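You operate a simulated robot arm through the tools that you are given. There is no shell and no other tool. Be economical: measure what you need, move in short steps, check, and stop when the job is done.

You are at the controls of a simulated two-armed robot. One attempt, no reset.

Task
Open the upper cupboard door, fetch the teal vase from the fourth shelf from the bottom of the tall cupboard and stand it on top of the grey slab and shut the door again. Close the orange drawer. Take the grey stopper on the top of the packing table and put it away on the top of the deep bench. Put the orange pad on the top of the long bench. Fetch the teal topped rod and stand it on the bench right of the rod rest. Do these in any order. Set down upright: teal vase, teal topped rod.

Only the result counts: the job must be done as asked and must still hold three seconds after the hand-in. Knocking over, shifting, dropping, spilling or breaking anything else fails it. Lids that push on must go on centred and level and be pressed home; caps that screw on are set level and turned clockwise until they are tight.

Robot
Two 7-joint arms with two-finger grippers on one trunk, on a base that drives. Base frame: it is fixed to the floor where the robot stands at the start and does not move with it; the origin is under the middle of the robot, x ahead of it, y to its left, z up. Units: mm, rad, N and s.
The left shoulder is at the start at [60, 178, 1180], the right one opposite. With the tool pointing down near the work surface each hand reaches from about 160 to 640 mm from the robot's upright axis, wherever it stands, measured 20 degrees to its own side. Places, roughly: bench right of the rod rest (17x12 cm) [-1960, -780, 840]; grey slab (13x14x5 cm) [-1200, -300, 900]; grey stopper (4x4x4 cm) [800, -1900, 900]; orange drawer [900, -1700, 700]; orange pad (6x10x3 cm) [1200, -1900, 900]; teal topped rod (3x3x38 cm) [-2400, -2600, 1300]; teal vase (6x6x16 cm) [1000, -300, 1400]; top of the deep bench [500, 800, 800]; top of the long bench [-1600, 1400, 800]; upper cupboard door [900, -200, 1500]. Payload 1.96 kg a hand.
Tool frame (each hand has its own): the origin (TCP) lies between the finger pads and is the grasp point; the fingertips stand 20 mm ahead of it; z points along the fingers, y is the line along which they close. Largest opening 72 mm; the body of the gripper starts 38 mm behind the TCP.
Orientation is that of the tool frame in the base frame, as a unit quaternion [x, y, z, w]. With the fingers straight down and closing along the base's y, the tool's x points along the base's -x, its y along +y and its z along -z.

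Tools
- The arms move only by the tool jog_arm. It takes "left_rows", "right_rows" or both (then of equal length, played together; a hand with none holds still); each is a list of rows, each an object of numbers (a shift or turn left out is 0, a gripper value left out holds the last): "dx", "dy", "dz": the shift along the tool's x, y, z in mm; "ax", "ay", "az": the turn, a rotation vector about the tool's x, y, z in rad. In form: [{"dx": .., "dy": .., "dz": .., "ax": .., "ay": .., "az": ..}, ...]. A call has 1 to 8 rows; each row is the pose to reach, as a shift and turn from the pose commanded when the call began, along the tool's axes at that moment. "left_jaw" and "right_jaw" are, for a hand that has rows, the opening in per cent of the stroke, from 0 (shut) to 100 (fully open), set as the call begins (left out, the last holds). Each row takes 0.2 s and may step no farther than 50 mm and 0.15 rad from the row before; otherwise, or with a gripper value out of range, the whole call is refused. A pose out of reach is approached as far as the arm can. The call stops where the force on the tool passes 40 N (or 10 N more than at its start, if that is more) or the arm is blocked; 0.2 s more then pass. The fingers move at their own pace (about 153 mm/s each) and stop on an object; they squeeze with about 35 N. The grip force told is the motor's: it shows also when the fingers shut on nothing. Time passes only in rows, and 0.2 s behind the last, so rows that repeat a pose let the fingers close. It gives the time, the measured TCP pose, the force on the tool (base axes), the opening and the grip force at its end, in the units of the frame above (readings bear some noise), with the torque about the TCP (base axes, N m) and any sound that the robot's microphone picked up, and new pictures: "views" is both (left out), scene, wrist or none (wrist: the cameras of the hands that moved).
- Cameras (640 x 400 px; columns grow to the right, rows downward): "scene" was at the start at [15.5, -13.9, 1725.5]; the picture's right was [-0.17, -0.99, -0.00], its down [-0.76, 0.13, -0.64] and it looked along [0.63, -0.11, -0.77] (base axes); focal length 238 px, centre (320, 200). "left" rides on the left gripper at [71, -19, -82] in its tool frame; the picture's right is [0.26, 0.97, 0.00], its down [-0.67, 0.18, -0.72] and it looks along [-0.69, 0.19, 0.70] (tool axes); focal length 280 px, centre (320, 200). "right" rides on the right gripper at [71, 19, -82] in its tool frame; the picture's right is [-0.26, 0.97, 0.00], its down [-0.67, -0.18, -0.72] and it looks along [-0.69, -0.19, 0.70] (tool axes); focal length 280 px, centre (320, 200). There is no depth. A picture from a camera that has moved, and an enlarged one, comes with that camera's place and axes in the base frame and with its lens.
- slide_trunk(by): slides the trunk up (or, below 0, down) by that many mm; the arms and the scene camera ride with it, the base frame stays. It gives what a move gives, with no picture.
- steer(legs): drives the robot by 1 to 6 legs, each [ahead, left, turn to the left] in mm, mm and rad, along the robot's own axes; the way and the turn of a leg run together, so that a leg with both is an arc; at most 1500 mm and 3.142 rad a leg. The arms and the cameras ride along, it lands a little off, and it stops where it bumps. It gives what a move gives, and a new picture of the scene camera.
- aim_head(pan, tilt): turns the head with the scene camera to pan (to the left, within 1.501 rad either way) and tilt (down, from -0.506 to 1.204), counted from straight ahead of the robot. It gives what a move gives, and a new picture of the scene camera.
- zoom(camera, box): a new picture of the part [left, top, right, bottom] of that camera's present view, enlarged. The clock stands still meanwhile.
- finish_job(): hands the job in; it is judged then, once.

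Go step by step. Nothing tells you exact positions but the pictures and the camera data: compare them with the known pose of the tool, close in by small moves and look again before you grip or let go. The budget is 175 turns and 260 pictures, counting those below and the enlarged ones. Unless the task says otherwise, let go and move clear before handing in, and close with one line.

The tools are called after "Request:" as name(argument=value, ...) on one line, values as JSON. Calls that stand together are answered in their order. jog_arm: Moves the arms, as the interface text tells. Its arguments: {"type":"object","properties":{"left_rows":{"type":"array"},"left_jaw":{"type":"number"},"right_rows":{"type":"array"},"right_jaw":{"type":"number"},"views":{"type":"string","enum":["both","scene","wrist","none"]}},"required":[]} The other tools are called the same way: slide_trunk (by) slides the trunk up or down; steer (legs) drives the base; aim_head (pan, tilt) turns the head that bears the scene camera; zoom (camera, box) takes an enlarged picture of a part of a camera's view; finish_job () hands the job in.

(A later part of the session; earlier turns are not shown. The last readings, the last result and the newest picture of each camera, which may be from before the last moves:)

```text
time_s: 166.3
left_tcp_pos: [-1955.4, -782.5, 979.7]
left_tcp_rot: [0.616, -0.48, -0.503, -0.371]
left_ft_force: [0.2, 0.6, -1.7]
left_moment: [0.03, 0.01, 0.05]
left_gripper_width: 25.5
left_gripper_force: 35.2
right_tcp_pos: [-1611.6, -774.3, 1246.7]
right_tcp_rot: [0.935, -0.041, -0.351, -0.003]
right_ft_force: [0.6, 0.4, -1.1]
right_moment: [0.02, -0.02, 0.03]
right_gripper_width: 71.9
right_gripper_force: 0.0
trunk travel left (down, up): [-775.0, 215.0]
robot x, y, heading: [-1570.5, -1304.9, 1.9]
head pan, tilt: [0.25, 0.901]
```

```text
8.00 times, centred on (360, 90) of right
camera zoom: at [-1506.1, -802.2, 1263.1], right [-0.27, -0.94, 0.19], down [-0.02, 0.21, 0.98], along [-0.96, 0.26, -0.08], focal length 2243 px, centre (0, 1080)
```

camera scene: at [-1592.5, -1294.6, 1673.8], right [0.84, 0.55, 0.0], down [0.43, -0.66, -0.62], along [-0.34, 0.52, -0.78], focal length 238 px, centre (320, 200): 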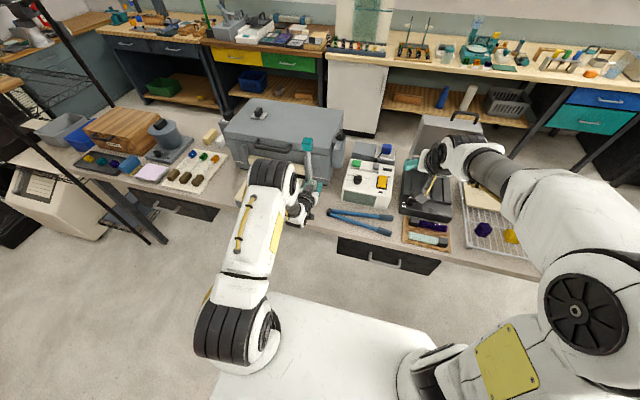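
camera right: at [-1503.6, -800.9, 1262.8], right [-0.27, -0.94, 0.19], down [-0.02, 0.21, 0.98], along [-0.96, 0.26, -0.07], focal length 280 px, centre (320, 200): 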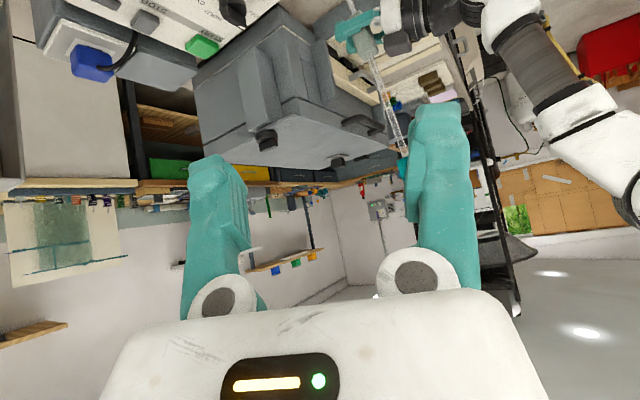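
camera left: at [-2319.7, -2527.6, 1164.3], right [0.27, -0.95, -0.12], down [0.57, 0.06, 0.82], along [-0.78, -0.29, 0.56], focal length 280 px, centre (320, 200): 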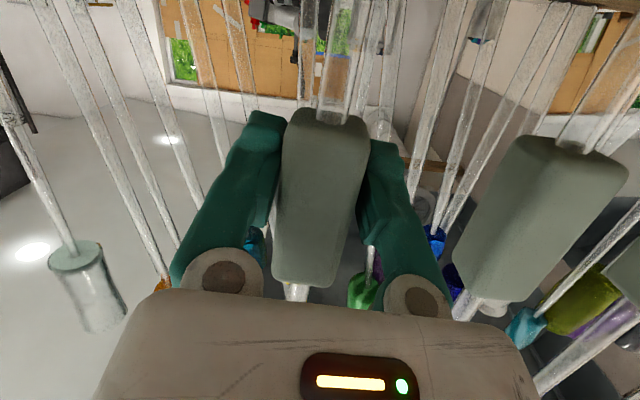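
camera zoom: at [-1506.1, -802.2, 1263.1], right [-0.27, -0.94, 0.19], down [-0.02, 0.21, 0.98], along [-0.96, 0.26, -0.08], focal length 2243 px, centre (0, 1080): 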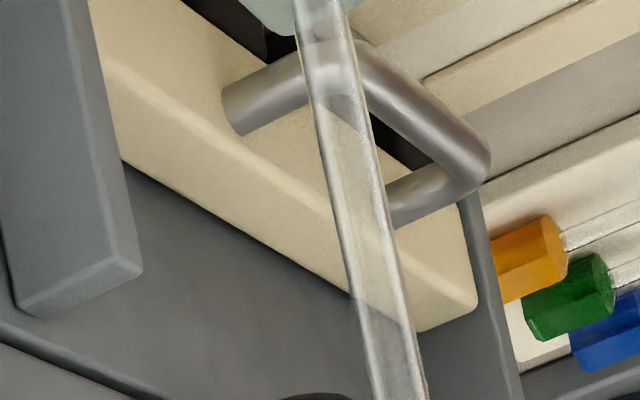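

Request:
zoom(camera="right", box=[340, 125, 420, 175])

Request:
zoom(camera="right", box=[310, 0, 390, 50])

Request:
zoom(camera="scene", box=[290, 110, 350, 185])

```text
8.00 times, centred on (380, 150) of right
camera zoom: at [-1506.1, -802.2, 1263.1], right [-0.27, -0.94, 0.19], down [-0.02, 0.21, 0.98], along [-0.96, 0.26, -0.08], focal length 2243 px, centre (-160, 600)
```

zoom: 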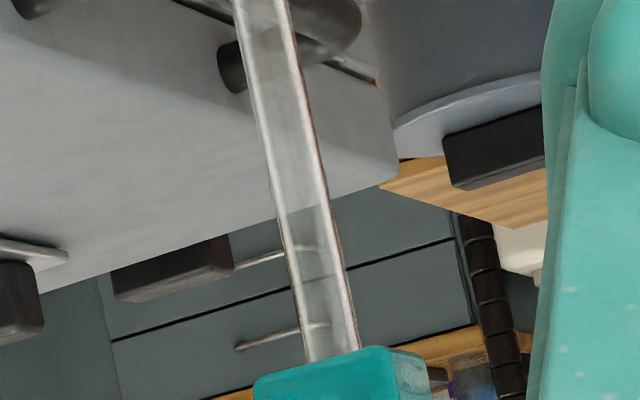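

```text
8.00 times, centred on (350, 25) of right
camera zoom: at [-1506.1, -802.2, 1263.1], right [-0.27, -0.94, 0.19], down [-0.02, 0.21, 0.98], along [-0.96, 0.26, -0.08], focal length 2243 px, centre (80, 1600)
```

zoom: 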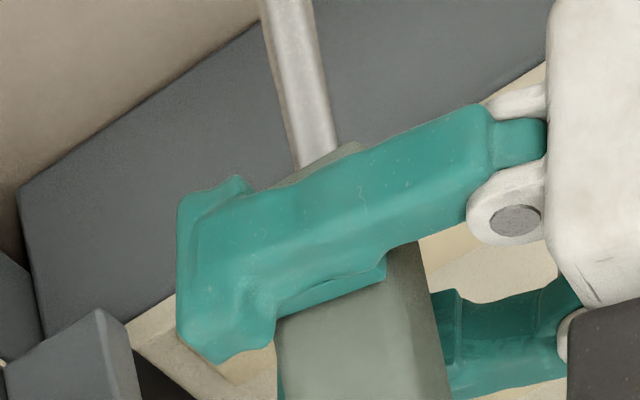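

```text
5.33 times, centred on (320, 148) of scene
camera zoom: at [-1596.1, -1297.1, 1673.8], right [0.84, 0.55, 0.0], down [0.43, -0.66, -0.62], along [-0.34, 0.52, -0.78], focal length 1271 px, centre (320, 480)
```

zoom: 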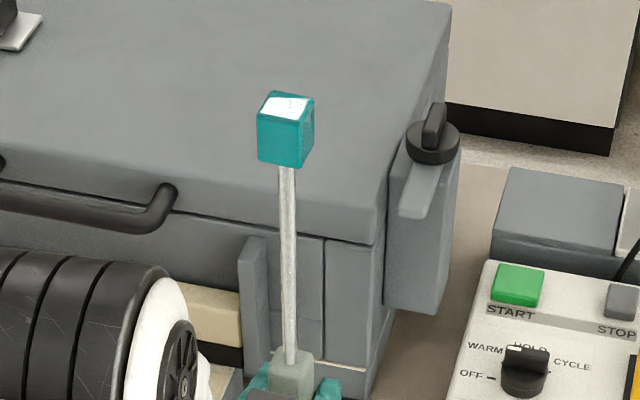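

Within ~0.3° again. Continue down in ~1 mm steps.

Request:
jog_arm(left_rows=[{"dx": 1, "dz": 0.2, "ay": -0.002}, {"dx": 2, "dz": 0.4, "ay": -0.002}], views="none")

Request:
jog_arm(left_rows=[{"dx": 0.7, "dz": 0.15}, {"dx": 1.2, "dz": 0.25}], views="none")

Request:
jog_arm(left_rows=[{"dx": 0.7, "dz": 0.15}, {"dx": 1.2, "dz": 0.25}], views="none")

Request:
jog_arm(left_rows=[{"dx": 0.5, "dz": 0.1}, {"dx": 0.9, "dz": 0.2}], views="none")

```text
time_s: 166.9
left_tcp_pos: [-1957.1, -782.3, 976.5]
left_tcp_rot: [0.615, -0.481, -0.503, -0.372]
left_ft_force: [-0.3, 0.2, -1.1]
left_moment: [0.02, 0.0, -0.01]
left_gripper_width: 25.2
left_gripper_force: 34.8
right_tcp_pos: [-1611.5, -773.9, 1247.1]
right_tcp_rot: [0.936, -0.041, -0.35, -0.003]
right_ft_force: [0.6, 0.2, 0.4]
right_moment: [-0.02, 0.0, 0.01]
right_gripper_width: 72.0
right_gripper_force: 0.1
trunk travel left (down, up): [-775.0, 215.0]
robot x, y, heading: [-1572.2, -1304.6, 1.902]
head pan, tilt: [0.25, 0.901]
```

```text
time_s: 167.5
left_tcp_pos: [-1956.6, -781.9, 976.7]
left_tcp_rot: [0.615, -0.48, -0.503, -0.371]
left_ft_force: [0.2, 0.2, -1.2]
left_moment: [0.04, 0.01, -0.01]
left_gripper_width: 25.3
left_gripper_force: 35.3
right_tcp_pos: [-1612.6, -772.6, 1247.1]
right_tcp_rot: [0.935, -0.041, -0.352, -0.003]
right_ft_force: [0.3, 0.2, 1.0]
right_moment: [0.02, -0.01, -0.02]
right_gripper_width: 72.0
right_gripper_force: 0.0
trunk travel left (down, up): [-775.0, 215.0]
robot x, y, heading: [-1571.2, -1300.2, 1.906]
head pan, tilt: [0.25, 0.901]
```

```text
time_s: 168.1
left_tcp_pos: [-1956.5, -782.8, 976.8]
left_tcp_rot: [0.615, -0.48, -0.503, -0.372]
left_ft_force: [-0.7, 0.6, -0.4]
left_moment: [0.04, -0.02, 0.0]
left_gripper_width: 25.2
left_gripper_force: 35.7
right_tcp_pos: [-1612.2, -773.0, 1247.7]
right_tcp_rot: [0.935, -0.041, -0.352, -0.003]
right_ft_force: [-1.1, -0.1, -0.7]
right_moment: [0.01, 0.01, 0.03]
right_gripper_width: 72.2
right_gripper_force: 0.1
trunk travel left (down, up): [-775.0, 215.0]
robot x, y, heading: [-1575.8, -1303.0, 1.899]
head pan, tilt: [0.25, 0.901]
```

```text
time_s: 168.7
left_tcp_pos: [-1956.6, -781.7, 975.6]
left_tcp_rot: [0.615, -0.48, -0.503, -0.372]
left_ft_force: [-0.1, -0.2, -1.7]
left_moment: [-0.01, 0.03, 0.01]
left_gripper_width: 25.3
left_gripper_force: 34.8
right_tcp_pos: [-1612.1, -772.8, 1247.0]
right_tcp_rot: [0.936, -0.042, -0.35, -0.003]
right_ft_force: [0.5, -0.9, 0.5]
right_moment: [-0.03, -0.02, 0.0]
right_gripper_width: 72.0
right_gripper_force: 0.2
trunk travel left (down, up): [-775.0, 215.0]
robot x, y, heading: [-1574.5, -1298.8, 1.903]
head pan, tilt: [0.25, 0.901]
```

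Request:
jog_arm(left_rows=[{"dx": 0.5, "dz": 0.1}, {"dx": 0.9, "dz": 0.2}], views="none")

Request:
jog_arm(left_rows=[{"dx": 0.5, "dz": 0.1}, {"dx": 0.9, "dz": 0.2}], views="none")

Request:
jog_arm(left_rows=[{"dx": 0.4, "dz": 0.1}, {"dx": 0.7, "dz": 0.15}], views="none")

```text
time_s: 169.3
left_tcp_pos: [-1955.7, -781.7, 973.9]
left_tcp_rot: [0.615, -0.48, -0.503, -0.372]
left_ft_force: [0.5, -0.3, -0.6]
left_moment: [0.01, -0.03, 0.01]
left_gripper_width: 25.6
left_gripper_force: 35.2
right_tcp_pos: [-1612.8, -774.3, 1247.1]
right_tcp_rot: [0.935, -0.041, -0.351, -0.003]
right_ft_force: [-0.6, 0.0, 0.1]
right_moment: [-0.02, -0.01, 0.01]
right_gripper_width: 72.2
right_gripper_force: 0.0
trunk travel left (down, up): [-775.0, 215.0]
robot x, y, heading: [-1574.7, -1298.3, 1.904]
head pan, tilt: [0.25, 0.901]
```

```text
time_s: 169.9
left_tcp_pos: [-1957.1, -781.9, 973.6]
left_tcp_rot: [0.615, -0.479, -0.504, -0.371]
left_ft_force: [0.1, -0.1, -1.7]
left_moment: [0.05, -0.02, -0.03]
left_gripper_width: 25.5
left_gripper_force: 34.8
right_tcp_pos: [-1611.5, -773.1, 1247.0]
right_tcp_rot: [0.935, -0.041, -0.352, -0.003]
right_ft_force: [-0.1, -0.1, 0.2]
right_moment: [-0.03, -0.03, 0.01]
right_gripper_width: 71.8
right_gripper_force: 0.1
trunk travel left (down, up): [-775.0, 215.0]
robot x, y, heading: [-1578.3, -1300.6, 1.905]
head pan, tilt: [0.25, 0.901]
```

```text
time_s: 170.5
left_tcp_pos: [-1955.2, -780.9, 973.7]
left_tcp_rot: [0.615, -0.479, -0.504, -0.372]
left_ft_force: [0.1, -0.6, 3.0]
left_moment: [-0.08, -0.09, -0.02]
left_gripper_width: 25.2
left_gripper_force: 35.4
right_tcp_pos: [-1612.9, -774.6, 1246.3]
right_tcp_rot: [0.935, -0.04, -0.352, -0.003]
right_ft_force: [-0.4, 0.5, 0.0]
right_moment: [-0.03, 0.0, 0.0]
right_gripper_width: 72.1
right_gripper_force: 0.0
trunk travel left (down, up): [-775.0, 215.0]
robot x, y, heading: [-1579.1, -1300.9, 1.902]
head pan, tilt: [0.25, 0.901]
```

Touch. Open to half and look at once.

Request:
jog_arm(left_rows=[{}], left_jaw=55, views="none")

Request:
zoom(camera="right", box=[310, 0, 440, 190])

Request:
zoom(camera="scene", box=[290, 110, 350, 185])

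```text
time_s: 170.9
left_tcp_pos: [-1956.7, -781.3, 972.3]
left_tcp_rot: [0.615, -0.48, -0.503, -0.372]
left_ft_force: [0.0, -0.8, -1.3]
left_moment: [-0.04, 0.02, 0.01]
left_gripper_width: 39.4
left_gripper_force: 0.0
right_tcp_pos: [-1611.8, -774.5, 1247.1]
right_tcp_rot: [0.935, -0.041, -0.351, -0.002]
right_ft_force: [0.3, 0.0, 0.2]
right_moment: [0.04, -0.02, -0.01]
right_gripper_width: 72.0
right_gripper_force: 0.0
trunk travel left (down, up): [-775.0, 215.0]
robot x, y, heading: [-1574.6, -1302.5, 1.897]
head pan, tilt: [0.25, 0.901]
```

```text
2.11 times, centred on (375, 95) of right
camera zoom: at [-1506.1, -802.3, 1263.1], right [-0.27, -0.94, 0.19], down [-0.02, 0.21, 0.98], along [-0.96, 0.26, -0.08], focal length 590 px, centre (204, 421)
```

zoom: 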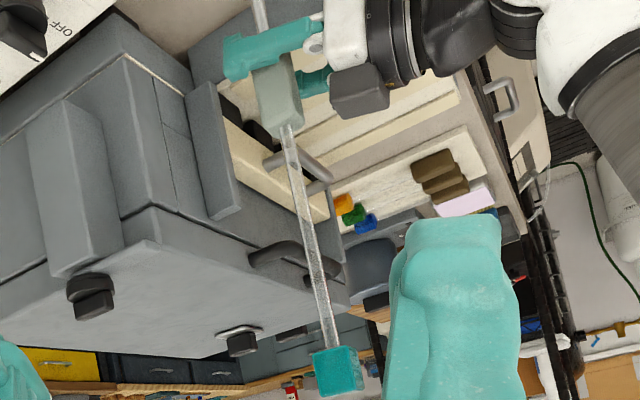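

```text
5.33 times, centred on (320, 148) of scene
camera zoom: at [-1596.0, -1297.2, 1673.8], right [0.84, 0.55, 0.0], down [0.43, -0.66, -0.62], along [-0.34, 0.52, -0.78], focal length 1271 px, centre (320, 480)
```

zoom: 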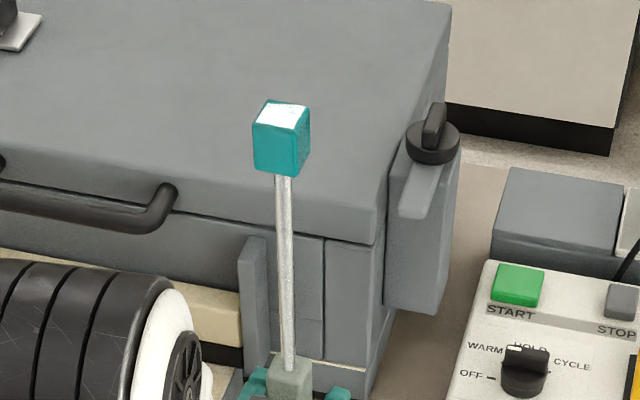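

Still upright after release. Wait a second and check.

Request:
jog_arm(left_rows=[{}, {}, {}, {}], views="none")

Request:
zoom(camera="right", box=[310, 0, 440, 190])

Request:
zoom(camera="scene", box=[290, 110, 350, 185])

```text
time_s: 171.9
left_tcp_pos: [-1957.0, -781.0, 972.3]
left_tcp_rot: [0.615, -0.48, -0.503, -0.372]
left_ft_force: [-0.1, 0.1, 0.3]
left_moment: [0.0, 0.03, -0.01]
left_gripper_width: 40.0
left_gripper_force: 0.0
right_tcp_pos: [-1611.7, -773.1, 1248.2]
right_tcp_rot: [0.935, -0.041, -0.351, -0.003]
right_ft_force: [0.1, 0.2, 0.7]
right_moment: [-0.01, 0.01, -0.02]
right_gripper_width: 71.9
right_gripper_force: 0.0
trunk travel left (down, up): [-775.0, 215.0]
robot x, y, heading: [-1576.2, -1303.7, 1.904]
head pan, tilt: [0.25, 0.901]
```

```text
2.11 times, centred on (375, 95) of right
camera zoom: at [-1506.0, -802.3, 1263.2], right [-0.27, -0.94, 0.19], down [-0.02, 0.21, 0.98], along [-0.96, 0.26, -0.08], focal length 590 px, centre (204, 421)
```

zoom: 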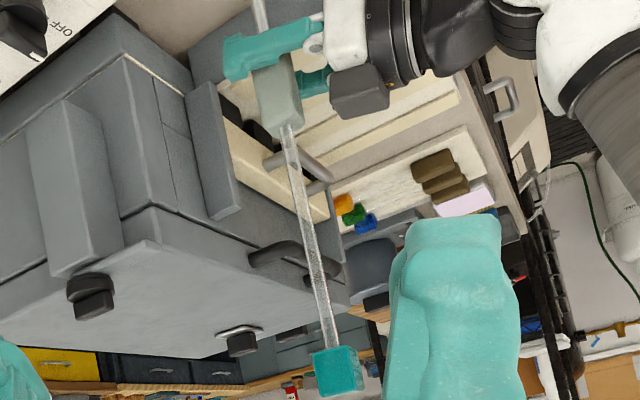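

```text
5.33 times, centred on (320, 148) of scene
camera zoom: at [-1596.0, -1297.2, 1673.8], right [0.84, 0.55, 0.0], down [0.43, -0.66, -0.62], along [-0.34, 0.52, -0.78], focal length 1271 px, centre (320, 480)
```

zoom: 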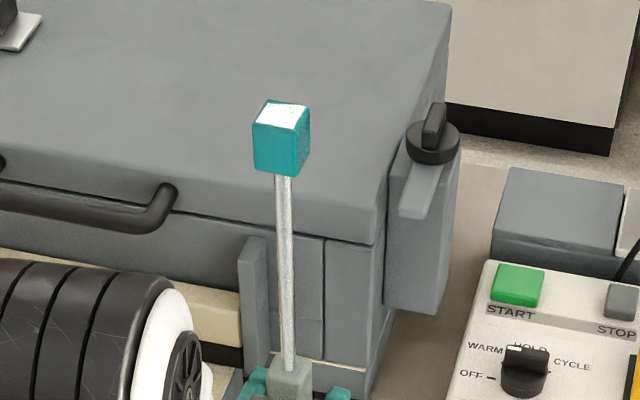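

It stands by itself. Open fully and withdraw straight back, slowly.

Request:
jog_arm(left_rows=[{}, {"dz": -8, "dx": 1.8}, {"dz": -20, "dx": 4.4}, {"dz": -35, "dx": 7.7}, {"dz": -55, "dx": 12}, {"dz": -80, "dx": 17.6}, {"dz": -110, "dx": 22}, {"dz": -130, "dx": 0}], left_jaw=100, views="scene")

Request:
zoom(camera="right", box=[310, 0, 440, 190])

```text
time_s: 173.7
left_tcp_pos: [-1921.7, -905.7, 1001.7]
left_tcp_rot: [0.615, -0.479, -0.504, -0.371]
left_ft_force: [-0.1, 0.2, 0.3]
left_moment: [-0.01, 0.01, -0.05]
left_gripper_width: 72.0
left_gripper_force: 0.2
right_tcp_pos: [-1610.6, -774.3, 1248.1]
right_tcp_rot: [0.935, -0.041, -0.352, -0.004]
right_ft_force: [-0.1, -0.3, 0.7]
right_moment: [-0.02, 0.0, -0.03]
right_gripper_width: 72.1
right_gripper_force: 0.1
trunk travel left (down, up): [-775.0, 215.0]
robot x, y, heading: [-1574.3, -1303.6, 1.907]
head pan, tilt: [0.25, 0.901]
camera scene: at [-1595.1, -1298.5, 1673.8], right [0.84, 0.55, 0.0], down [0.43, -0.65, -0.62], along [-0.34, 0.52, -0.78], focal length 238 px, centre (320, 200)
```

scene: 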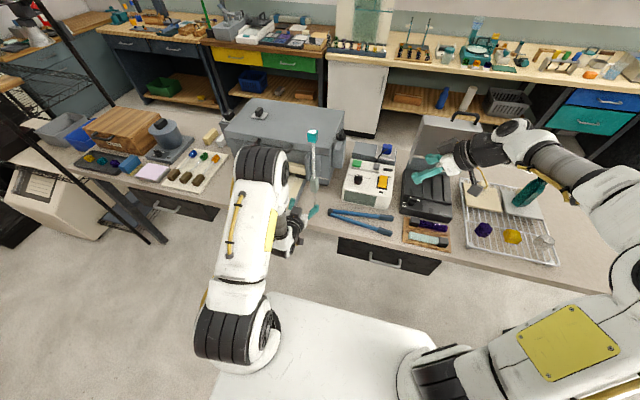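

```text
2.11 times, centred on (375, 95) of right
camera zoom: at [-1505.3, -803.2, 1263.5], right [-0.27, -0.94, 0.19], down [-0.02, 0.21, 0.98], along [-0.96, 0.26, -0.08], focal length 590 px, centre (204, 421)
```

zoom: 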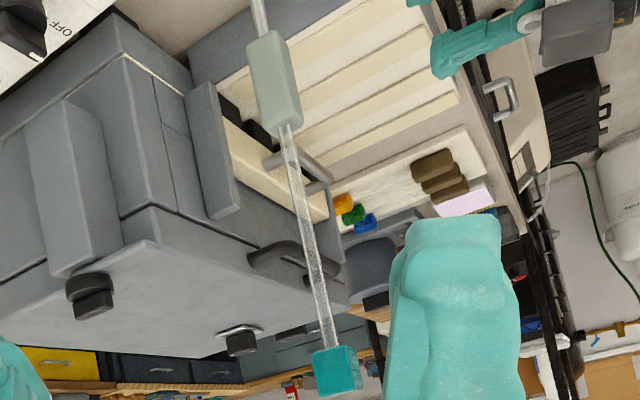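

The rod stands free. Back away, and next go shut the cupboard door (its open leaf would be in my way at the packing table).

Request:
steer(legs=[[-350, 0, 0], [0, 0, -1.577], [800, -215, 0]])

Request:
slide_trunk(by=213)

Request:
jog_arm(left_rows=[{"dz": 30, "dx": -18}, {"dz": 60, "dx": -36}, {"dz": 90, "dx": -54}, {"dz": 120, "dx": -72}, {"dz": 150, "dx": -90}, {"dz": 180, "dx": -108}, {"dz": 200, "dx": -130}], left_jaw=0, views="none")

Request:
aim_head(pan=0.1, tilt=0.4)

```text
time_s: 184.0
left_tcp_pos: [-213.2, -1252.3, 1000.3]
left_tcp_rot: [-0.09, 0.775, 0.089, 0.619]
left_ft_force: [-0.2, 0.2, 0.5]
left_moment: [0.0, 0.04, -0.01]
left_gripper_width: 72.3
left_gripper_force: 0.0
right_tcp_pos: [-87.0, -1563.1, 1247.6]
right_tcp_rot: [-0.627, 0.695, 0.244, 0.253]
right_ft_force: [-0.1, 0.5, 0.2]
right_moment: [0.01, 0.0, 0.0]
right_gripper_width: 72.0
right_gripper_force: 0.0
trunk travel left (down, up): [-775.0, 215.0]
robot x, y, heading: [-615.4, -1590.7, 0.317]
head pan, tilt: [0.25, 0.901]
camera scene: at [-610.7, -1573.2, 1673.8], right [0.54, -0.84, 0.0], down [-0.66, -0.42, -0.62], along [0.52, 0.33, -0.78], focal length 238 px, centre (320, 200)
```

scene: 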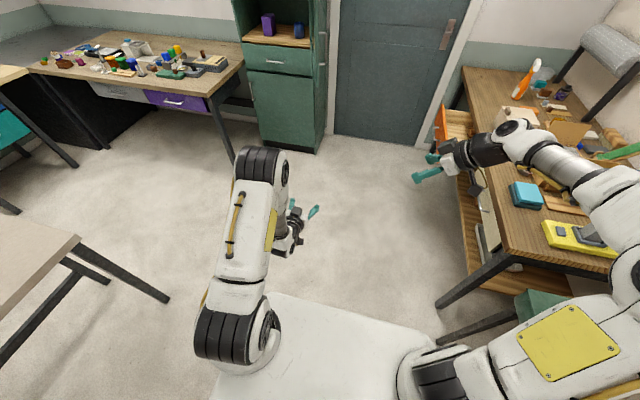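

```text
time_s: 186.2
left_tcp_pos: [-214.1, -1250.7, 1214.1]
left_tcp_rot: [-0.09, 0.775, 0.088, 0.619]
left_ft_force: [0.2, -0.3, -1.0]
left_moment: [0.03, -0.03, 0.0]
left_gripper_width: 71.9
left_gripper_force: 0.0
right_tcp_pos: [-86.8, -1562.9, 1459.8]
right_tcp_rot: [-0.627, 0.695, 0.245, 0.252]
right_ft_force: [-0.3, -0.7, -0.4]
right_moment: [-0.01, 0.0, 0.02]
right_gripper_width: 71.9
right_gripper_force: 0.1
trunk travel left (down, up): [-988.0, 2.0]
robot x, y, heading: [-615.2, -1593.3, 0.32]
head pan, tilt: [0.25, 0.901]
```

```text
time_s: 187.8
left_tcp_pos: [3.2, -1198.6, 1296.0]
left_tcp_rot: [-0.09, 0.775, 0.088, 0.619]
left_ft_force: [0.3, -0.3, 0.4]
left_moment: [-0.02, 0.0, 0.03]
left_gripper_width: 0.0
left_gripper_force: 29.6
right_tcp_pos: [-86.7, -1564.9, 1459.5]
right_tcp_rot: [-0.628, 0.694, 0.245, 0.252]
right_ft_force: [0.0, -0.9, 0.4]
right_moment: [-0.04, 0.01, 0.02]
right_gripper_width: 72.1
right_gripper_force: 0.1
trunk travel left (down, up): [-988.0, 2.0]
robot x, y, heading: [-618.5, -1594.0, 0.315]
head pan, tilt: [0.25, 0.901]
```

```text
time_s: 188.8
left_tcp_pos: [2.7, -1198.1, 1296.7]
left_tcp_rot: [-0.09, 0.775, 0.088, 0.62]
left_ft_force: [-0.3, -0.5, 0.8]
left_moment: [-0.01, -0.02, 0.0]
left_gripper_width: 0.0
left_gripper_force: 29.1
right_tcp_pos: [-87.7, -1563.6, 1460.6]
right_tcp_rot: [-0.627, 0.695, 0.244, 0.253]
right_ft_force: [-1.2, 0.0, 0.3]
right_moment: [0.01, 0.03, 0.04]
right_gripper_width: 72.0
right_gripper_force: 0.0
trunk travel left (down, up): [-988.0, 2.0]
robot x, y, heading: [-614.3, -1595.5, 0.317]
head pan, tilt: [0.099, 0.4]
camera scene: at [-589.7, -1576.2, 1929.7], right [0.4, -0.91, 0.0], down [-0.36, -0.16, -0.92], along [0.84, 0.37, -0.39], focal length 238 px, centre (320, 200)
```

scene: 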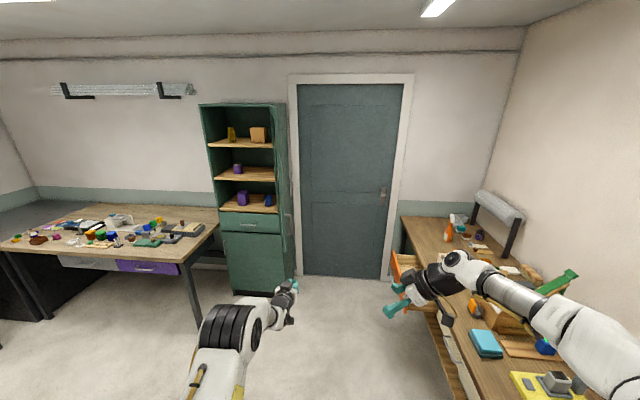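

Request:
zoom(camera="scene", box=[190, 90, 330, 310])

Request:
zoom(camera="scene", box=[380, 180, 600, 400])

```text
1.82 times, centred on (260, 200) of scene
camera zoom: at [-589.7, -1576.2, 1929.7], right [0.4, -0.91, 0.0], down [-0.36, -0.16, -0.92], along [0.84, 0.37, -0.39], focal length 433 px, centre (429, 200)
```

zoom: 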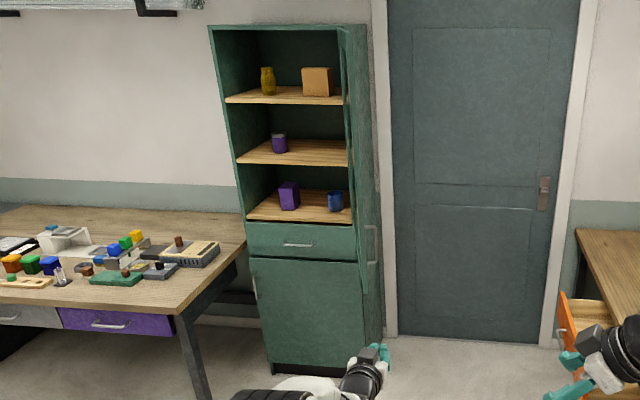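

```text
1.82 times, centred on (490, 290) of scene
camera zoom: at [-589.7, -1576.2, 1929.7], right [0.4, -0.91, 0.0], down [-0.36, -0.16, -0.92], along [0.84, 0.37, -0.39], focal length 433 px, centre (11, 36)
```

zoom: 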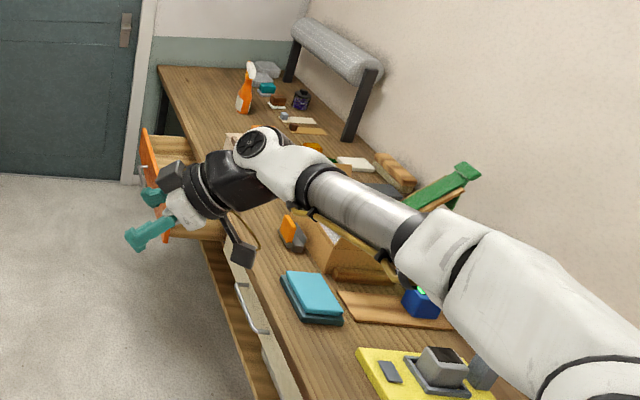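

The door leaf points about toward me (φ≈100°). I'll push it shut with the left hand from its outer side by base moves.

Request:
steer(legs=[[716, 90, 0.013], [0, 190, 0]])

```text
time_s: 193.9
left_tcp_pos: [590.7, -698.5, 1297.2]
left_tcp_rot: [-0.094, 0.774, 0.094, 0.62]
left_ft_force: [-1.3, 0.0, 0.2]
left_moment: [-0.02, 0.03, 0.04]
left_gripper_width: 0.0
left_gripper_force: 30.3
right_tcp_pos: [506.3, -1063.6, 1460.8]
right_tcp_rot: [-0.632, 0.69, 0.248, 0.251]
right_ft_force: [-0.1, -1.6, 0.6]
right_moment: [0.04, 0.01, 0.0]
right_gripper_width: 71.9
right_gripper_force: 0.1
trunk travel left (down, up): [-988.0, 2.0]
robot x, y, heading: [-22.5, -1098.8, 0.33]
head pan, tilt: [0.099, 0.4]
camera scene: at [5.2, -1085.2, 1929.8], right [0.42, -0.91, 0.0], down [-0.35, -0.16, -0.92], along [0.84, 0.38, -0.39], focal length 238 px, centre (320, 200)
```

scene: 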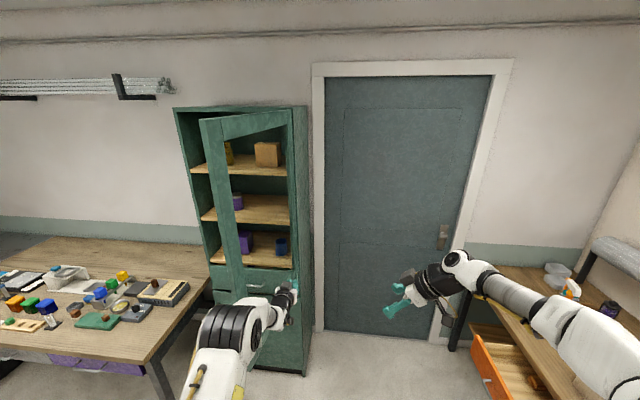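

The leaf swung to about 45° by itself. Move left to the stile and push forward along its arc.

Request:
steer(legs=[[-25, 400, 0], [85, 75, 0]])

```text
time_s: 197.2
left_tcp_pos: [491.5, -230.3, 1298.3]
left_tcp_rot: [-0.093, 0.774, 0.092, 0.62]
left_ft_force: [0.0, -1.3, 0.2]
left_moment: [0.03, 0.01, 0.03]
left_gripper_width: 0.2
left_gripper_force: 29.6
right_tcp_pos: [405.6, -596.9, 1461.4]
right_tcp_rot: [-0.631, 0.691, 0.245, 0.252]
right_ft_force: [-0.1, -0.1, -0.2]
right_moment: [0.03, 0.01, -0.02]
right_gripper_width: 72.0
right_gripper_force: 0.0
trunk travel left (down, up): [-988.0, 2.0]
robot x, y, heading: [-120.1, -633.0, 0.325]
head pan, tilt: [0.099, 0.4]
camera scene: at [-97.8, -616.1, 1930.0], right [0.41, -0.91, 0.0], down [-0.35, -0.16, -0.92], along [0.84, 0.38, -0.39], focal length 238 px, centre (320, 200)
```

scene: 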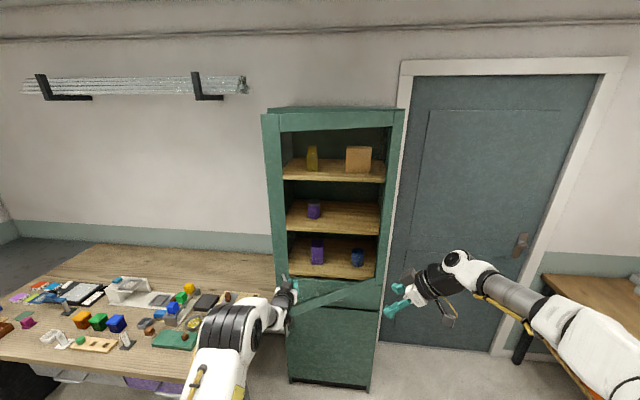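

Nearly shut; push on to the stile.

Request:
steer(legs=[[150, 70, 0], [110, 35, 0], [120, 10, 0]])

```text
time_s: 200.2
left_tcp_pos: [782.8, -12.9, 1293.5]
left_tcp_rot: [-0.094, 0.776, 0.09, 0.616]
left_ft_force: [-0.5, -0.3, -0.4]
left_moment: [0.02, 0.01, 0.02]
left_gripper_width: 0.0
left_gripper_force: 29.4
right_tcp_pos: [700.4, -374.4, 1460.3]
right_tcp_rot: [-0.632, 0.69, 0.246, 0.251]
right_ft_force: [0.7, 0.5, -0.2]
right_moment: [0.01, 0.0, -0.02]
right_gripper_width: 71.8
right_gripper_force: 0.1
trunk travel left (down, up): [-988.0, 2.0]
robot x, y, heading: [169.6, -413.7, 0.331]
head pan, tilt: [0.099, 0.4]
stopped in leg 3: the force on the tool passed its limit at 332 N (the readings are from after the stop); the commanded pose is now the measured one
camera scene: at [197.6, -394.7, 1929.8], right [0.42, -0.91, 0.0], down [-0.35, -0.16, -0.92], along [0.84, 0.39, -0.39], focal length 238 px, centre (320, 200)
```

scene: 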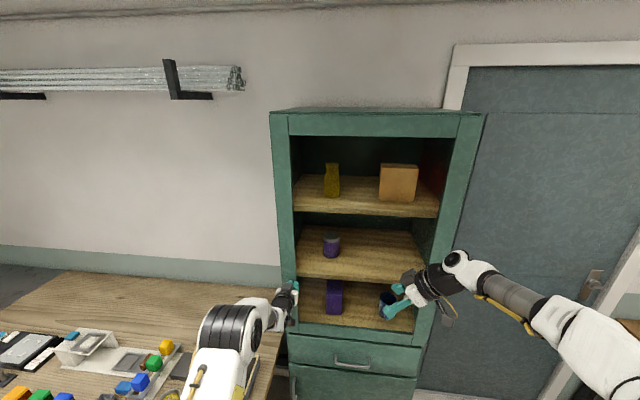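

Request:
steer(legs=[[-200, 0, 0]])

Request:
zoom(camera="scene", box=[240, 90, 480, 330])

```text
time_s: 201.8
left_tcp_pos: [597.2, -76.4, 1289.4]
left_tcp_rot: [-0.094, 0.777, 0.09, 0.616]
left_ft_force: [0.5, -0.7, -1.1]
left_moment: [0.01, -0.02, -0.01]
left_gripper_width: 0.0
left_gripper_force: 29.5
right_tcp_pos: [515.1, -437.9, 1458.7]
right_tcp_rot: [-0.631, 0.691, 0.248, 0.25]
right_ft_force: [0.1, 0.9, -0.5]
right_moment: [0.01, 0.0, 0.02]
right_gripper_width: 72.0
right_gripper_force: 0.0
trunk travel left (down, up): [-988.0, 2.0]
robot x, y, heading: [-19.4, -476.0, 0.331]
head pan, tilt: [0.099, 0.4]
camera scene: at [14.8, -458.2, 1929.6], right [0.42, -0.91, 0.0], down [-0.36, -0.16, -0.92], along [0.84, 0.39, -0.39], focal length 238 px, centre (320, 200)
```

scene: 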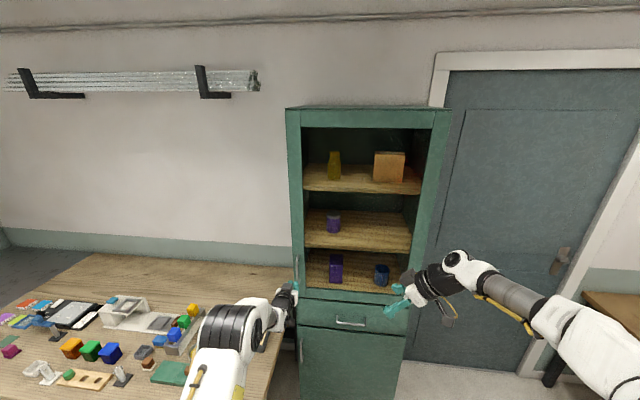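

```text
1.67 times, centred on (360, 210) of scene
camera zoom: at [14.8, -458.2, 1929.6], right [0.42, -0.91, 0.0], down [-0.36, -0.16, -0.92], along [0.84, 0.39, -0.39], focal length 397 px, centre (253, 183)
```

zoom: 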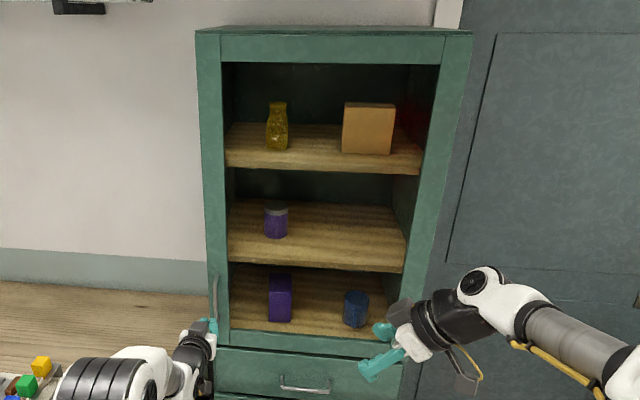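

Door is shut. Turn to the packing table and bring both hands to the tool-down posture.

Request:
steer(legs=[[-150, 0, 0], [0, 0, -1.572], [700, 0, 0]])

Request:
jog_arm(right_rows=[{"ay": 0.144}, {"ay": 0.288}, {"ay": 0.432}, {"ay": 0.576}, {"ay": 0.72}, {"ay": 0.72}, {"ay": 0.72}, {"ay": 0.72}], left_rows=[{"ay": 0.14, "dz": -20, "dx": 4}, {"ay": 0.28, "dz": -40, "dx": 9}, {"ay": 0.42, "dz": -60, "dx": 13}, {"ay": 0.56, "dz": -80, "dx": 18}, {"ay": 0.7, "dz": -100, "dx": 22}, {"ay": 0.84, "dz": -120, "dx": 26}, {"ay": 0.98, "dz": -140, "dx": 31}, {"ay": 1.12, "dz": -160, "dx": 35}], left_jaw=100, views="none")

Request:
jog_arm(right_rows=[{"az": 0.145}, {"az": 0.29}, {"az": 0.435}, {"az": 0.58}, {"az": 0.725}, {"az": 0.87}, {"az": 1.015}, {"az": 1.16}], left_rows=[{"ay": 0.12}, {"ay": 0.24}, {"ay": 0.24}, {"ay": 0.24}, {"ay": 0.24}, {"ay": 0.24}, {"ay": 0.24}, {"ay": 0.24}], views="none")

Request:
aim_head(pan=0.2, tilt=0.7)

```text
time_s: 210.5
left_tcp_pos: [467.4, -1808.1, 1293.8]
left_tcp_rot: [0.483, 0.614, -0.373, 0.5]
left_ft_force: [-0.3, 0.1, -0.5]
left_moment: [0.06, 0.02, 0.01]
left_gripper_width: 0.0
left_gripper_force: 29.6
right_tcp_pos: [106.2, -1724.4, 1460.2]
right_tcp_rot: [0.045, 0.935, -0.005, 0.353]
right_ft_force: [0.4, 0.1, -0.2]
right_moment: [-0.02, 0.03, 0.03]
right_gripper_width: 71.8
right_gripper_force: 0.0
trunk travel left (down, up): [-988.0, 2.0]
robot x, y, heading: [73.3, -1199.4, -1.241]
head pan, tilt: [0.099, 0.4]
camera scene: at [88.3, -1222.7, 1929.9], right [-0.91, -0.41, 0.0], down [-0.16, 0.35, -0.92], along [0.38, -0.84, -0.39], focal length 238 px, centre (320, 200)
```

scene: 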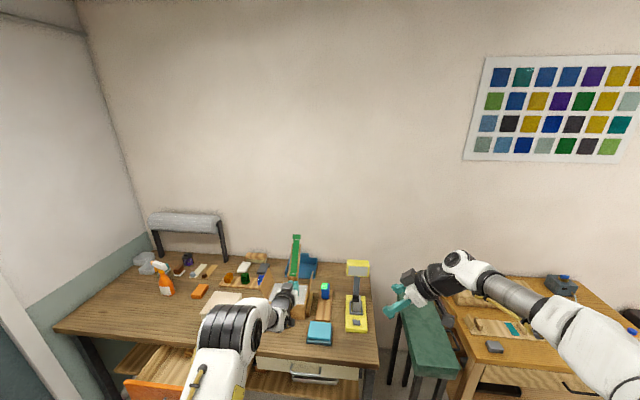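

```text
time_s: 212.3
left_tcp_pos: [427.0, -1651.2, 1293.8]
left_tcp_rot: [0.608, 0.786, -0.059, 0.097]
left_ft_force: [-0.2, -0.7, 1.1]
left_moment: [-0.01, 0.02, 0.02]
left_gripper_width: 72.0
left_gripper_force: 0.0
right_tcp_pos: [85.4, -1678.6, 1384.5]
right_tcp_rot: [0.042, 0.998, -0.039, 0.026]
right_ft_force: [-0.7, 0.8, -0.6]
right_moment: [0.01, -0.02, -0.04]
right_gripper_width: 71.8
right_gripper_force: 0.2
right hand out of reach, approached as far as the arm can: row 1, 2, 3, 4, 5, 6, 7, 8
trunk travel left (down, up): [-988.0, 2.0]
robot x, y, heading: [72.4, -1195.9, -1.243]
head pan, tilt: [0.099, 0.4]
```

```text
time_s: 214.1
left_tcp_pos: [427.4, -1651.6, 1293.9]
left_tcp_rot: [0.611, 0.791, -0.005, 0.027]
left_ft_force: [-0.6, -0.5, -0.2]
left_moment: [0.02, 0.0, 0.02]
left_gripper_width: 72.1
left_gripper_force: 0.0
left hand out of reach, approached as far as the arm can: row 2, 3, 4, 5, 6, 7, 8
right_tcp_pos: [85.8, -1679.2, 1385.4]
right_tcp_rot: [0.583, 0.811, -0.018, 0.043]
right_ft_force: [0.4, 0.0, 0.4]
right_moment: [-0.02, 0.0, 0.0]
right_gripper_width: 72.1
right_gripper_force: 0.0
trunk travel left (down, up): [-988.0, 2.0]
robot x, y, heading: [70.5, -1197.5, -1.244]
head pan, tilt: [0.099, 0.4]
```

```text
time_s: 214.9
left_tcp_pos: [427.5, -1651.8, 1293.7]
left_tcp_rot: [0.611, 0.791, -0.005, 0.026]
left_ft_force: [0.3, 0.3, 0.0]
left_moment: [-0.03, -0.03, -0.03]
left_gripper_width: 72.1
left_gripper_force: 0.0
right_tcp_pos: [86.3, -1680.3, 1384.9]
right_tcp_rot: [0.582, 0.812, -0.018, 0.043]
right_ft_force: [-0.4, 0.1, -0.1]
right_moment: [0.01, -0.04, 0.01]
right_gripper_width: 72.1
right_gripper_force: 0.1
trunk travel left (down, up): [-988.0, 2.0]
robot x, y, heading: [67.5, -1196.6, -1.239]
head pan, tilt: [0.201, 0.7]
camera scene: at [93.2, -1213.4, 1903.0], right [-0.86, -0.5, 0.0], down [-0.32, 0.56, -0.77], along [0.39, -0.66, -0.64], focal length 238 px, centre (320, 200)
```

scene: 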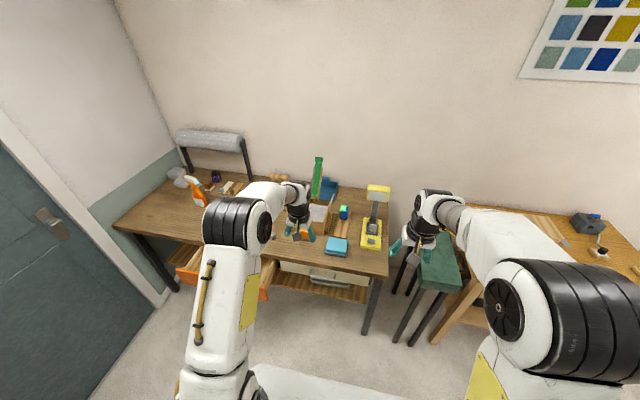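

Move left in front of the drawer and look.

Request:
steer(legs=[[0, 520, 0]])

Request:
slide_trunk(by=-160)

Request:
aim_head(pan=0.1, tilt=0.85)

```text
time_s: 217.9
left_tcp_pos: [916.7, -1485.4, 1294.5]
left_tcp_rot: [0.611, 0.791, -0.004, 0.027]
left_ft_force: [0.2, -0.1, -0.2]
left_moment: [-0.05, -0.04, -0.03]
left_gripper_width: 72.1
left_gripper_force: 0.0
right_tcp_pos: [574.0, -1513.4, 1385.4]
right_tcp_rot: [0.582, 0.812, -0.017, 0.044]
right_ft_force: [0.1, -0.9, 0.3]
right_moment: [-0.03, -0.02, 0.0]
right_gripper_width: 72.0
right_gripper_force: 0.1
trunk travel left (down, up): [-988.0, 2.0]
robot x, y, heading: [563.2, -1029.9, -1.243]
head pan, tilt: [0.201, 0.7]
camera scene: at [581.7, -1047.2, 1903.0], right [-0.86, -0.5, 0.0], down [-0.32, 0.56, -0.77], along [0.39, -0.66, -0.64], focal length 238 px, centre (320, 200)
```

scene: 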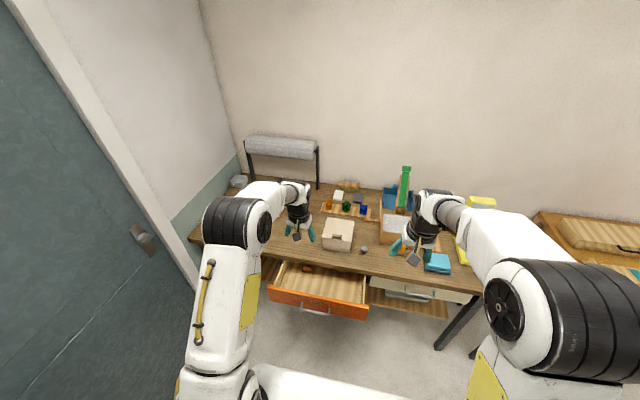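

```text
time_s: 219.7
left_tcp_pos: [917.8, -1484.4, 1133.9]
left_tcp_rot: [0.61, 0.792, -0.005, 0.027]
left_ft_force: [0.4, 0.8, 0.6]
left_moment: [-0.03, 0.02, 0.02]
left_gripper_width: 72.3
left_gripper_force: 0.1
right_tcp_pos: [576.1, -1512.3, 1223.9]
right_tcp_rot: [0.582, 0.812, -0.017, 0.043]
right_ft_force: [0.6, -0.4, 0.1]
right_moment: [-0.01, 0.02, -0.02]
right_gripper_width: 71.9
right_gripper_force: 0.1
trunk travel left (down, up): [-828.0, 162.0]
robot x, y, heading: [558.9, -1026.4, -1.246]
head pan, tilt: [0.201, 0.7]
```

```text
time_s: 220.4
left_tcp_pos: [917.7, -1483.6, 1134.6]
left_tcp_rot: [0.611, 0.791, -0.004, 0.026]
left_ft_force: [0.5, 0.0, -0.5]
left_moment: [-0.02, -0.02, 0.03]
left_gripper_width: 72.0
left_gripper_force: 0.0
right_tcp_pos: [575.3, -1511.8, 1225.2]
right_tcp_rot: [0.582, 0.811, -0.018, 0.043]
right_ft_force: [-0.1, -0.3, 0.4]
right_moment: [-0.01, 0.02, 0.02]
right_gripper_width: 72.0
right_gripper_force: 0.1
trunk travel left (down, up): [-828.0, 162.0]
robot x, y, heading: [561.6, -1026.9, -1.244]
head pan, tilt: [0.099, 0.85]
camera scene: at [573.6, -1044.1, 1730.8], right [-0.91, -0.42, 0.0], down [-0.31, 0.68, -0.66], along [0.27, -0.6, -0.75], focal length 238 px, centre (320, 200)
```

scene: 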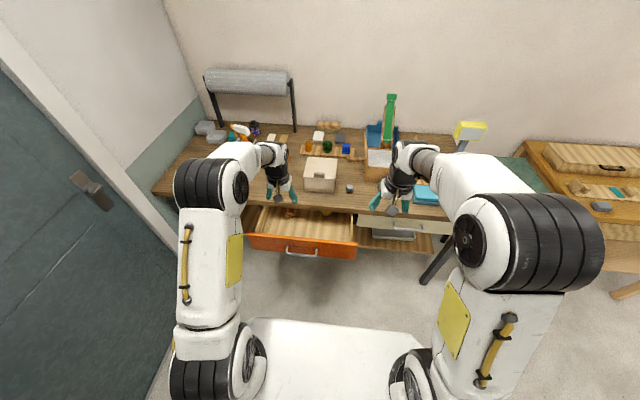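

Request:
zoom(camera="scene", box=[220, 120, 460, 280])

```text
2.50 times, centred on (340, 200) of scene
camera zoom: at [573.6, -1044.1, 1730.8], right [-0.91, -0.42, 0.0], down [-0.31, 0.68, -0.66], along [0.27, -0.6, -0.75], focal length 596 px, centre (270, 200)
```

zoom: 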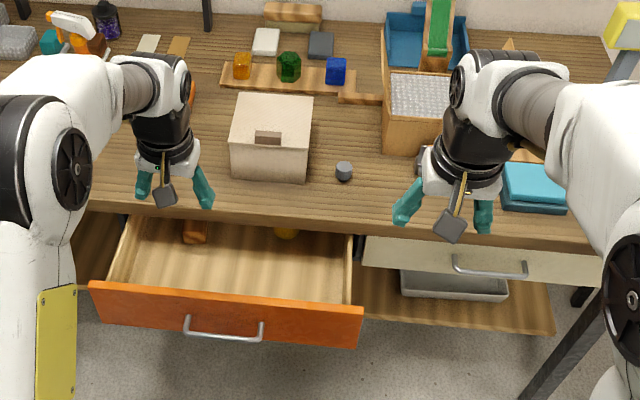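

Stopper at ≈(775,−1846,880). Drawer handle is ≈585 ahead. Close the left fingers, lower in front of the handle, then push by driving.

Request:
steer(legs=[[-60, -52, 0]])

Request:
jog_arm(left_rows=[{}, {}], left_jaw=0, views="none")

Request:
slide_trunk(by=-360)

Request:
zoom(camera="scene", box=[180, 100, 460, 330])

```text
time_s: 221.5
left_tcp_pos: [851.0, -1444.9, 1133.5]
left_tcp_rot: [0.611, 0.791, -0.004, 0.026]
left_ft_force: [-0.1, 0.2, 0.6]
left_moment: [0.01, 0.0, 0.0]
left_gripper_width: 71.9
left_gripper_force: 0.0
right_tcp_pos: [508.2, -1474.7, 1225.1]
right_tcp_rot: [0.581, 0.812, -0.018, 0.043]
right_ft_force: [-0.1, -0.7, 0.7]
right_moment: [-0.01, 0.01, -0.01]
right_gripper_width: 72.1
right_gripper_force: 0.2
trunk travel left (down, up): [-828.0, 162.0]
robot x, y, heading: [493.8, -985.4, -1.241]
head pan, tilt: [0.099, 0.85]
camera scene: at [506.9, -1006.5, 1730.6], right [-0.91, -0.41, 0.0], down [-0.31, 0.68, -0.66], along [0.27, -0.6, -0.75], focal length 238 px, centre (320, 200)
```

scene: 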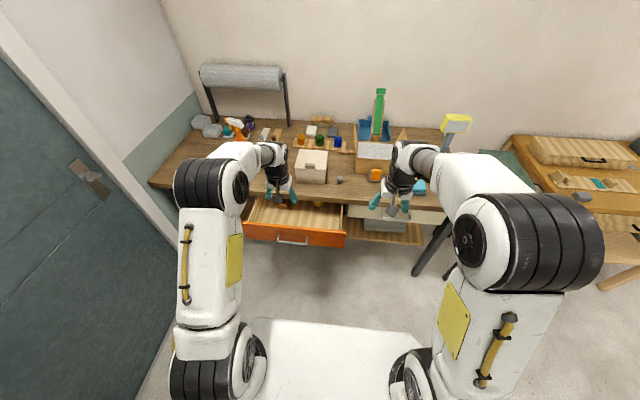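

```text
time_s: 222.1
left_tcp_pos: [850.1, -1445.5, 1132.6]
left_tcp_rot: [0.612, 0.791, -0.004, 0.026]
left_ft_force: [0.6, 0.0, 0.3]
left_moment: [-0.01, 0.0, 0.02]
left_gripper_width: 0.2
left_gripper_force: 29.8
right_tcp_pos: [507.1, -1473.1, 1224.4]
right_tcp_rot: [0.581, 0.812, -0.018, 0.043]
right_ft_force: [0.3, 0.4, -0.3]
right_moment: [0.02, 0.03, 0.01]
right_gripper_width: 71.8
right_gripper_force: 0.0
trunk travel left (down, up): [-828.0, 162.0]
robot x, y, heading: [493.7, -993.7, -1.24]
head pan, tilt: [0.099, 0.85]
```

```text
time_s: 225.6
left_tcp_pos: [848.4, -1445.0, 774.1]
left_tcp_rot: [0.611, 0.791, -0.005, 0.026]
left_ft_force: [0.2, 0.3, -0.4]
left_moment: [-0.03, -0.02, -0.05]
left_gripper_width: 0.0
left_gripper_force: 28.7
right_tcp_pos: [505.8, -1472.3, 864.6]
right_tcp_rot: [0.582, 0.812, -0.018, 0.043]
right_ft_force: [0.1, 0.0, -0.4]
right_moment: [0.0, 0.05, 0.02]
right_gripper_width: 72.0
right_gripper_force: 0.1
trunk travel left (down, up): [-468.0, 522.0]
robot x, y, heading: [492.0, -989.2, -1.245]
head pan, tilt: [0.099, 0.85]
```

```text
1.74 times, centred on (320, 215) of scene
camera zoom: at [504.9, -1005.2, 1370.7], right [-0.91, -0.41, 0.0], down [-0.31, 0.68, -0.66], along [0.27, -0.6, -0.75], focal length 414 px, centre (320, 174)
```

zoom: 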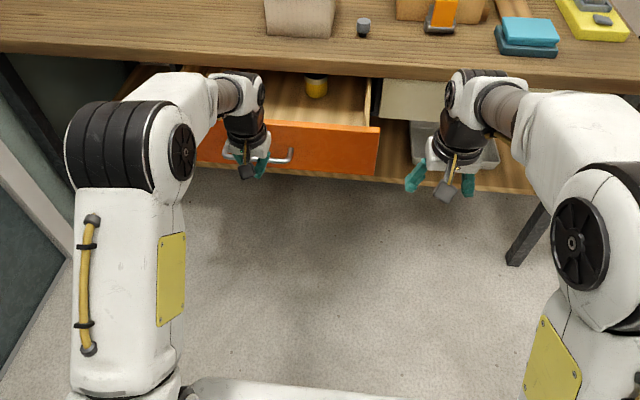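

Request:
steer(legs=[[0, -55, 0], [60, 0, 0], [60, 0, 0]])

Request:
zoom(camera="scene", box=[180, 100, 460, 330])

```text
time_s: 227.7
left_tcp_pos: [835.6, -1579.2, 772.6]
left_tcp_rot: [0.611, 0.791, -0.004, 0.025]
left_ft_force: [-0.5, -0.7, -0.6]
left_moment: [0.01, -0.02, 0.03]
left_gripper_width: 0.0
left_gripper_force: 29.8
right_tcp_pos: [493.2, -1607.8, 863.1]
right_tcp_rot: [0.583, 0.811, -0.017, 0.042]
right_ft_force: [1.2, -0.4, -0.2]
right_moment: [0.02, 0.0, -0.04]
right_gripper_width: 71.9
right_gripper_force: 0.0
trunk travel left (down, up): [-468.0, 522.0]
robot x, y, heading: [477.7, -1122.4, -1.245]
head pan, tilt: [0.099, 0.85]
camera scene: at [492.2, -1139.9, 1370.6], right [-0.91, -0.41, 0.0], down [-0.31, 0.69, -0.66], along [0.27, -0.6, -0.75], focal length 238 px, centre (320, 200)
```

scene: 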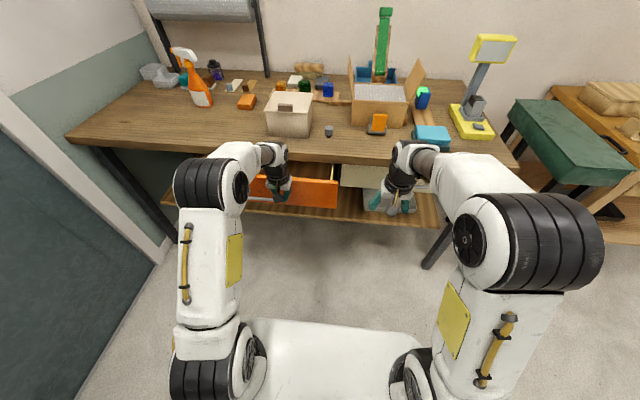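

```text
1.74 times, centred on (320, 215) of scene
camera zoom: at [492.2, -1139.9, 1370.6], right [-0.91, -0.41, 0.0], down [-0.31, 0.69, -0.66], along [0.27, -0.6, -0.75], focal length 414 px, centre (320, 174)
```

zoom: 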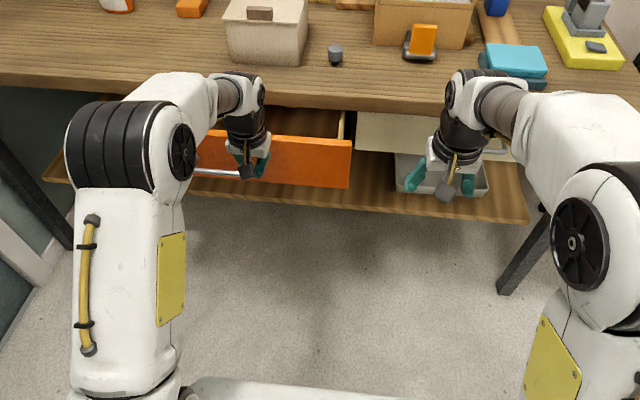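

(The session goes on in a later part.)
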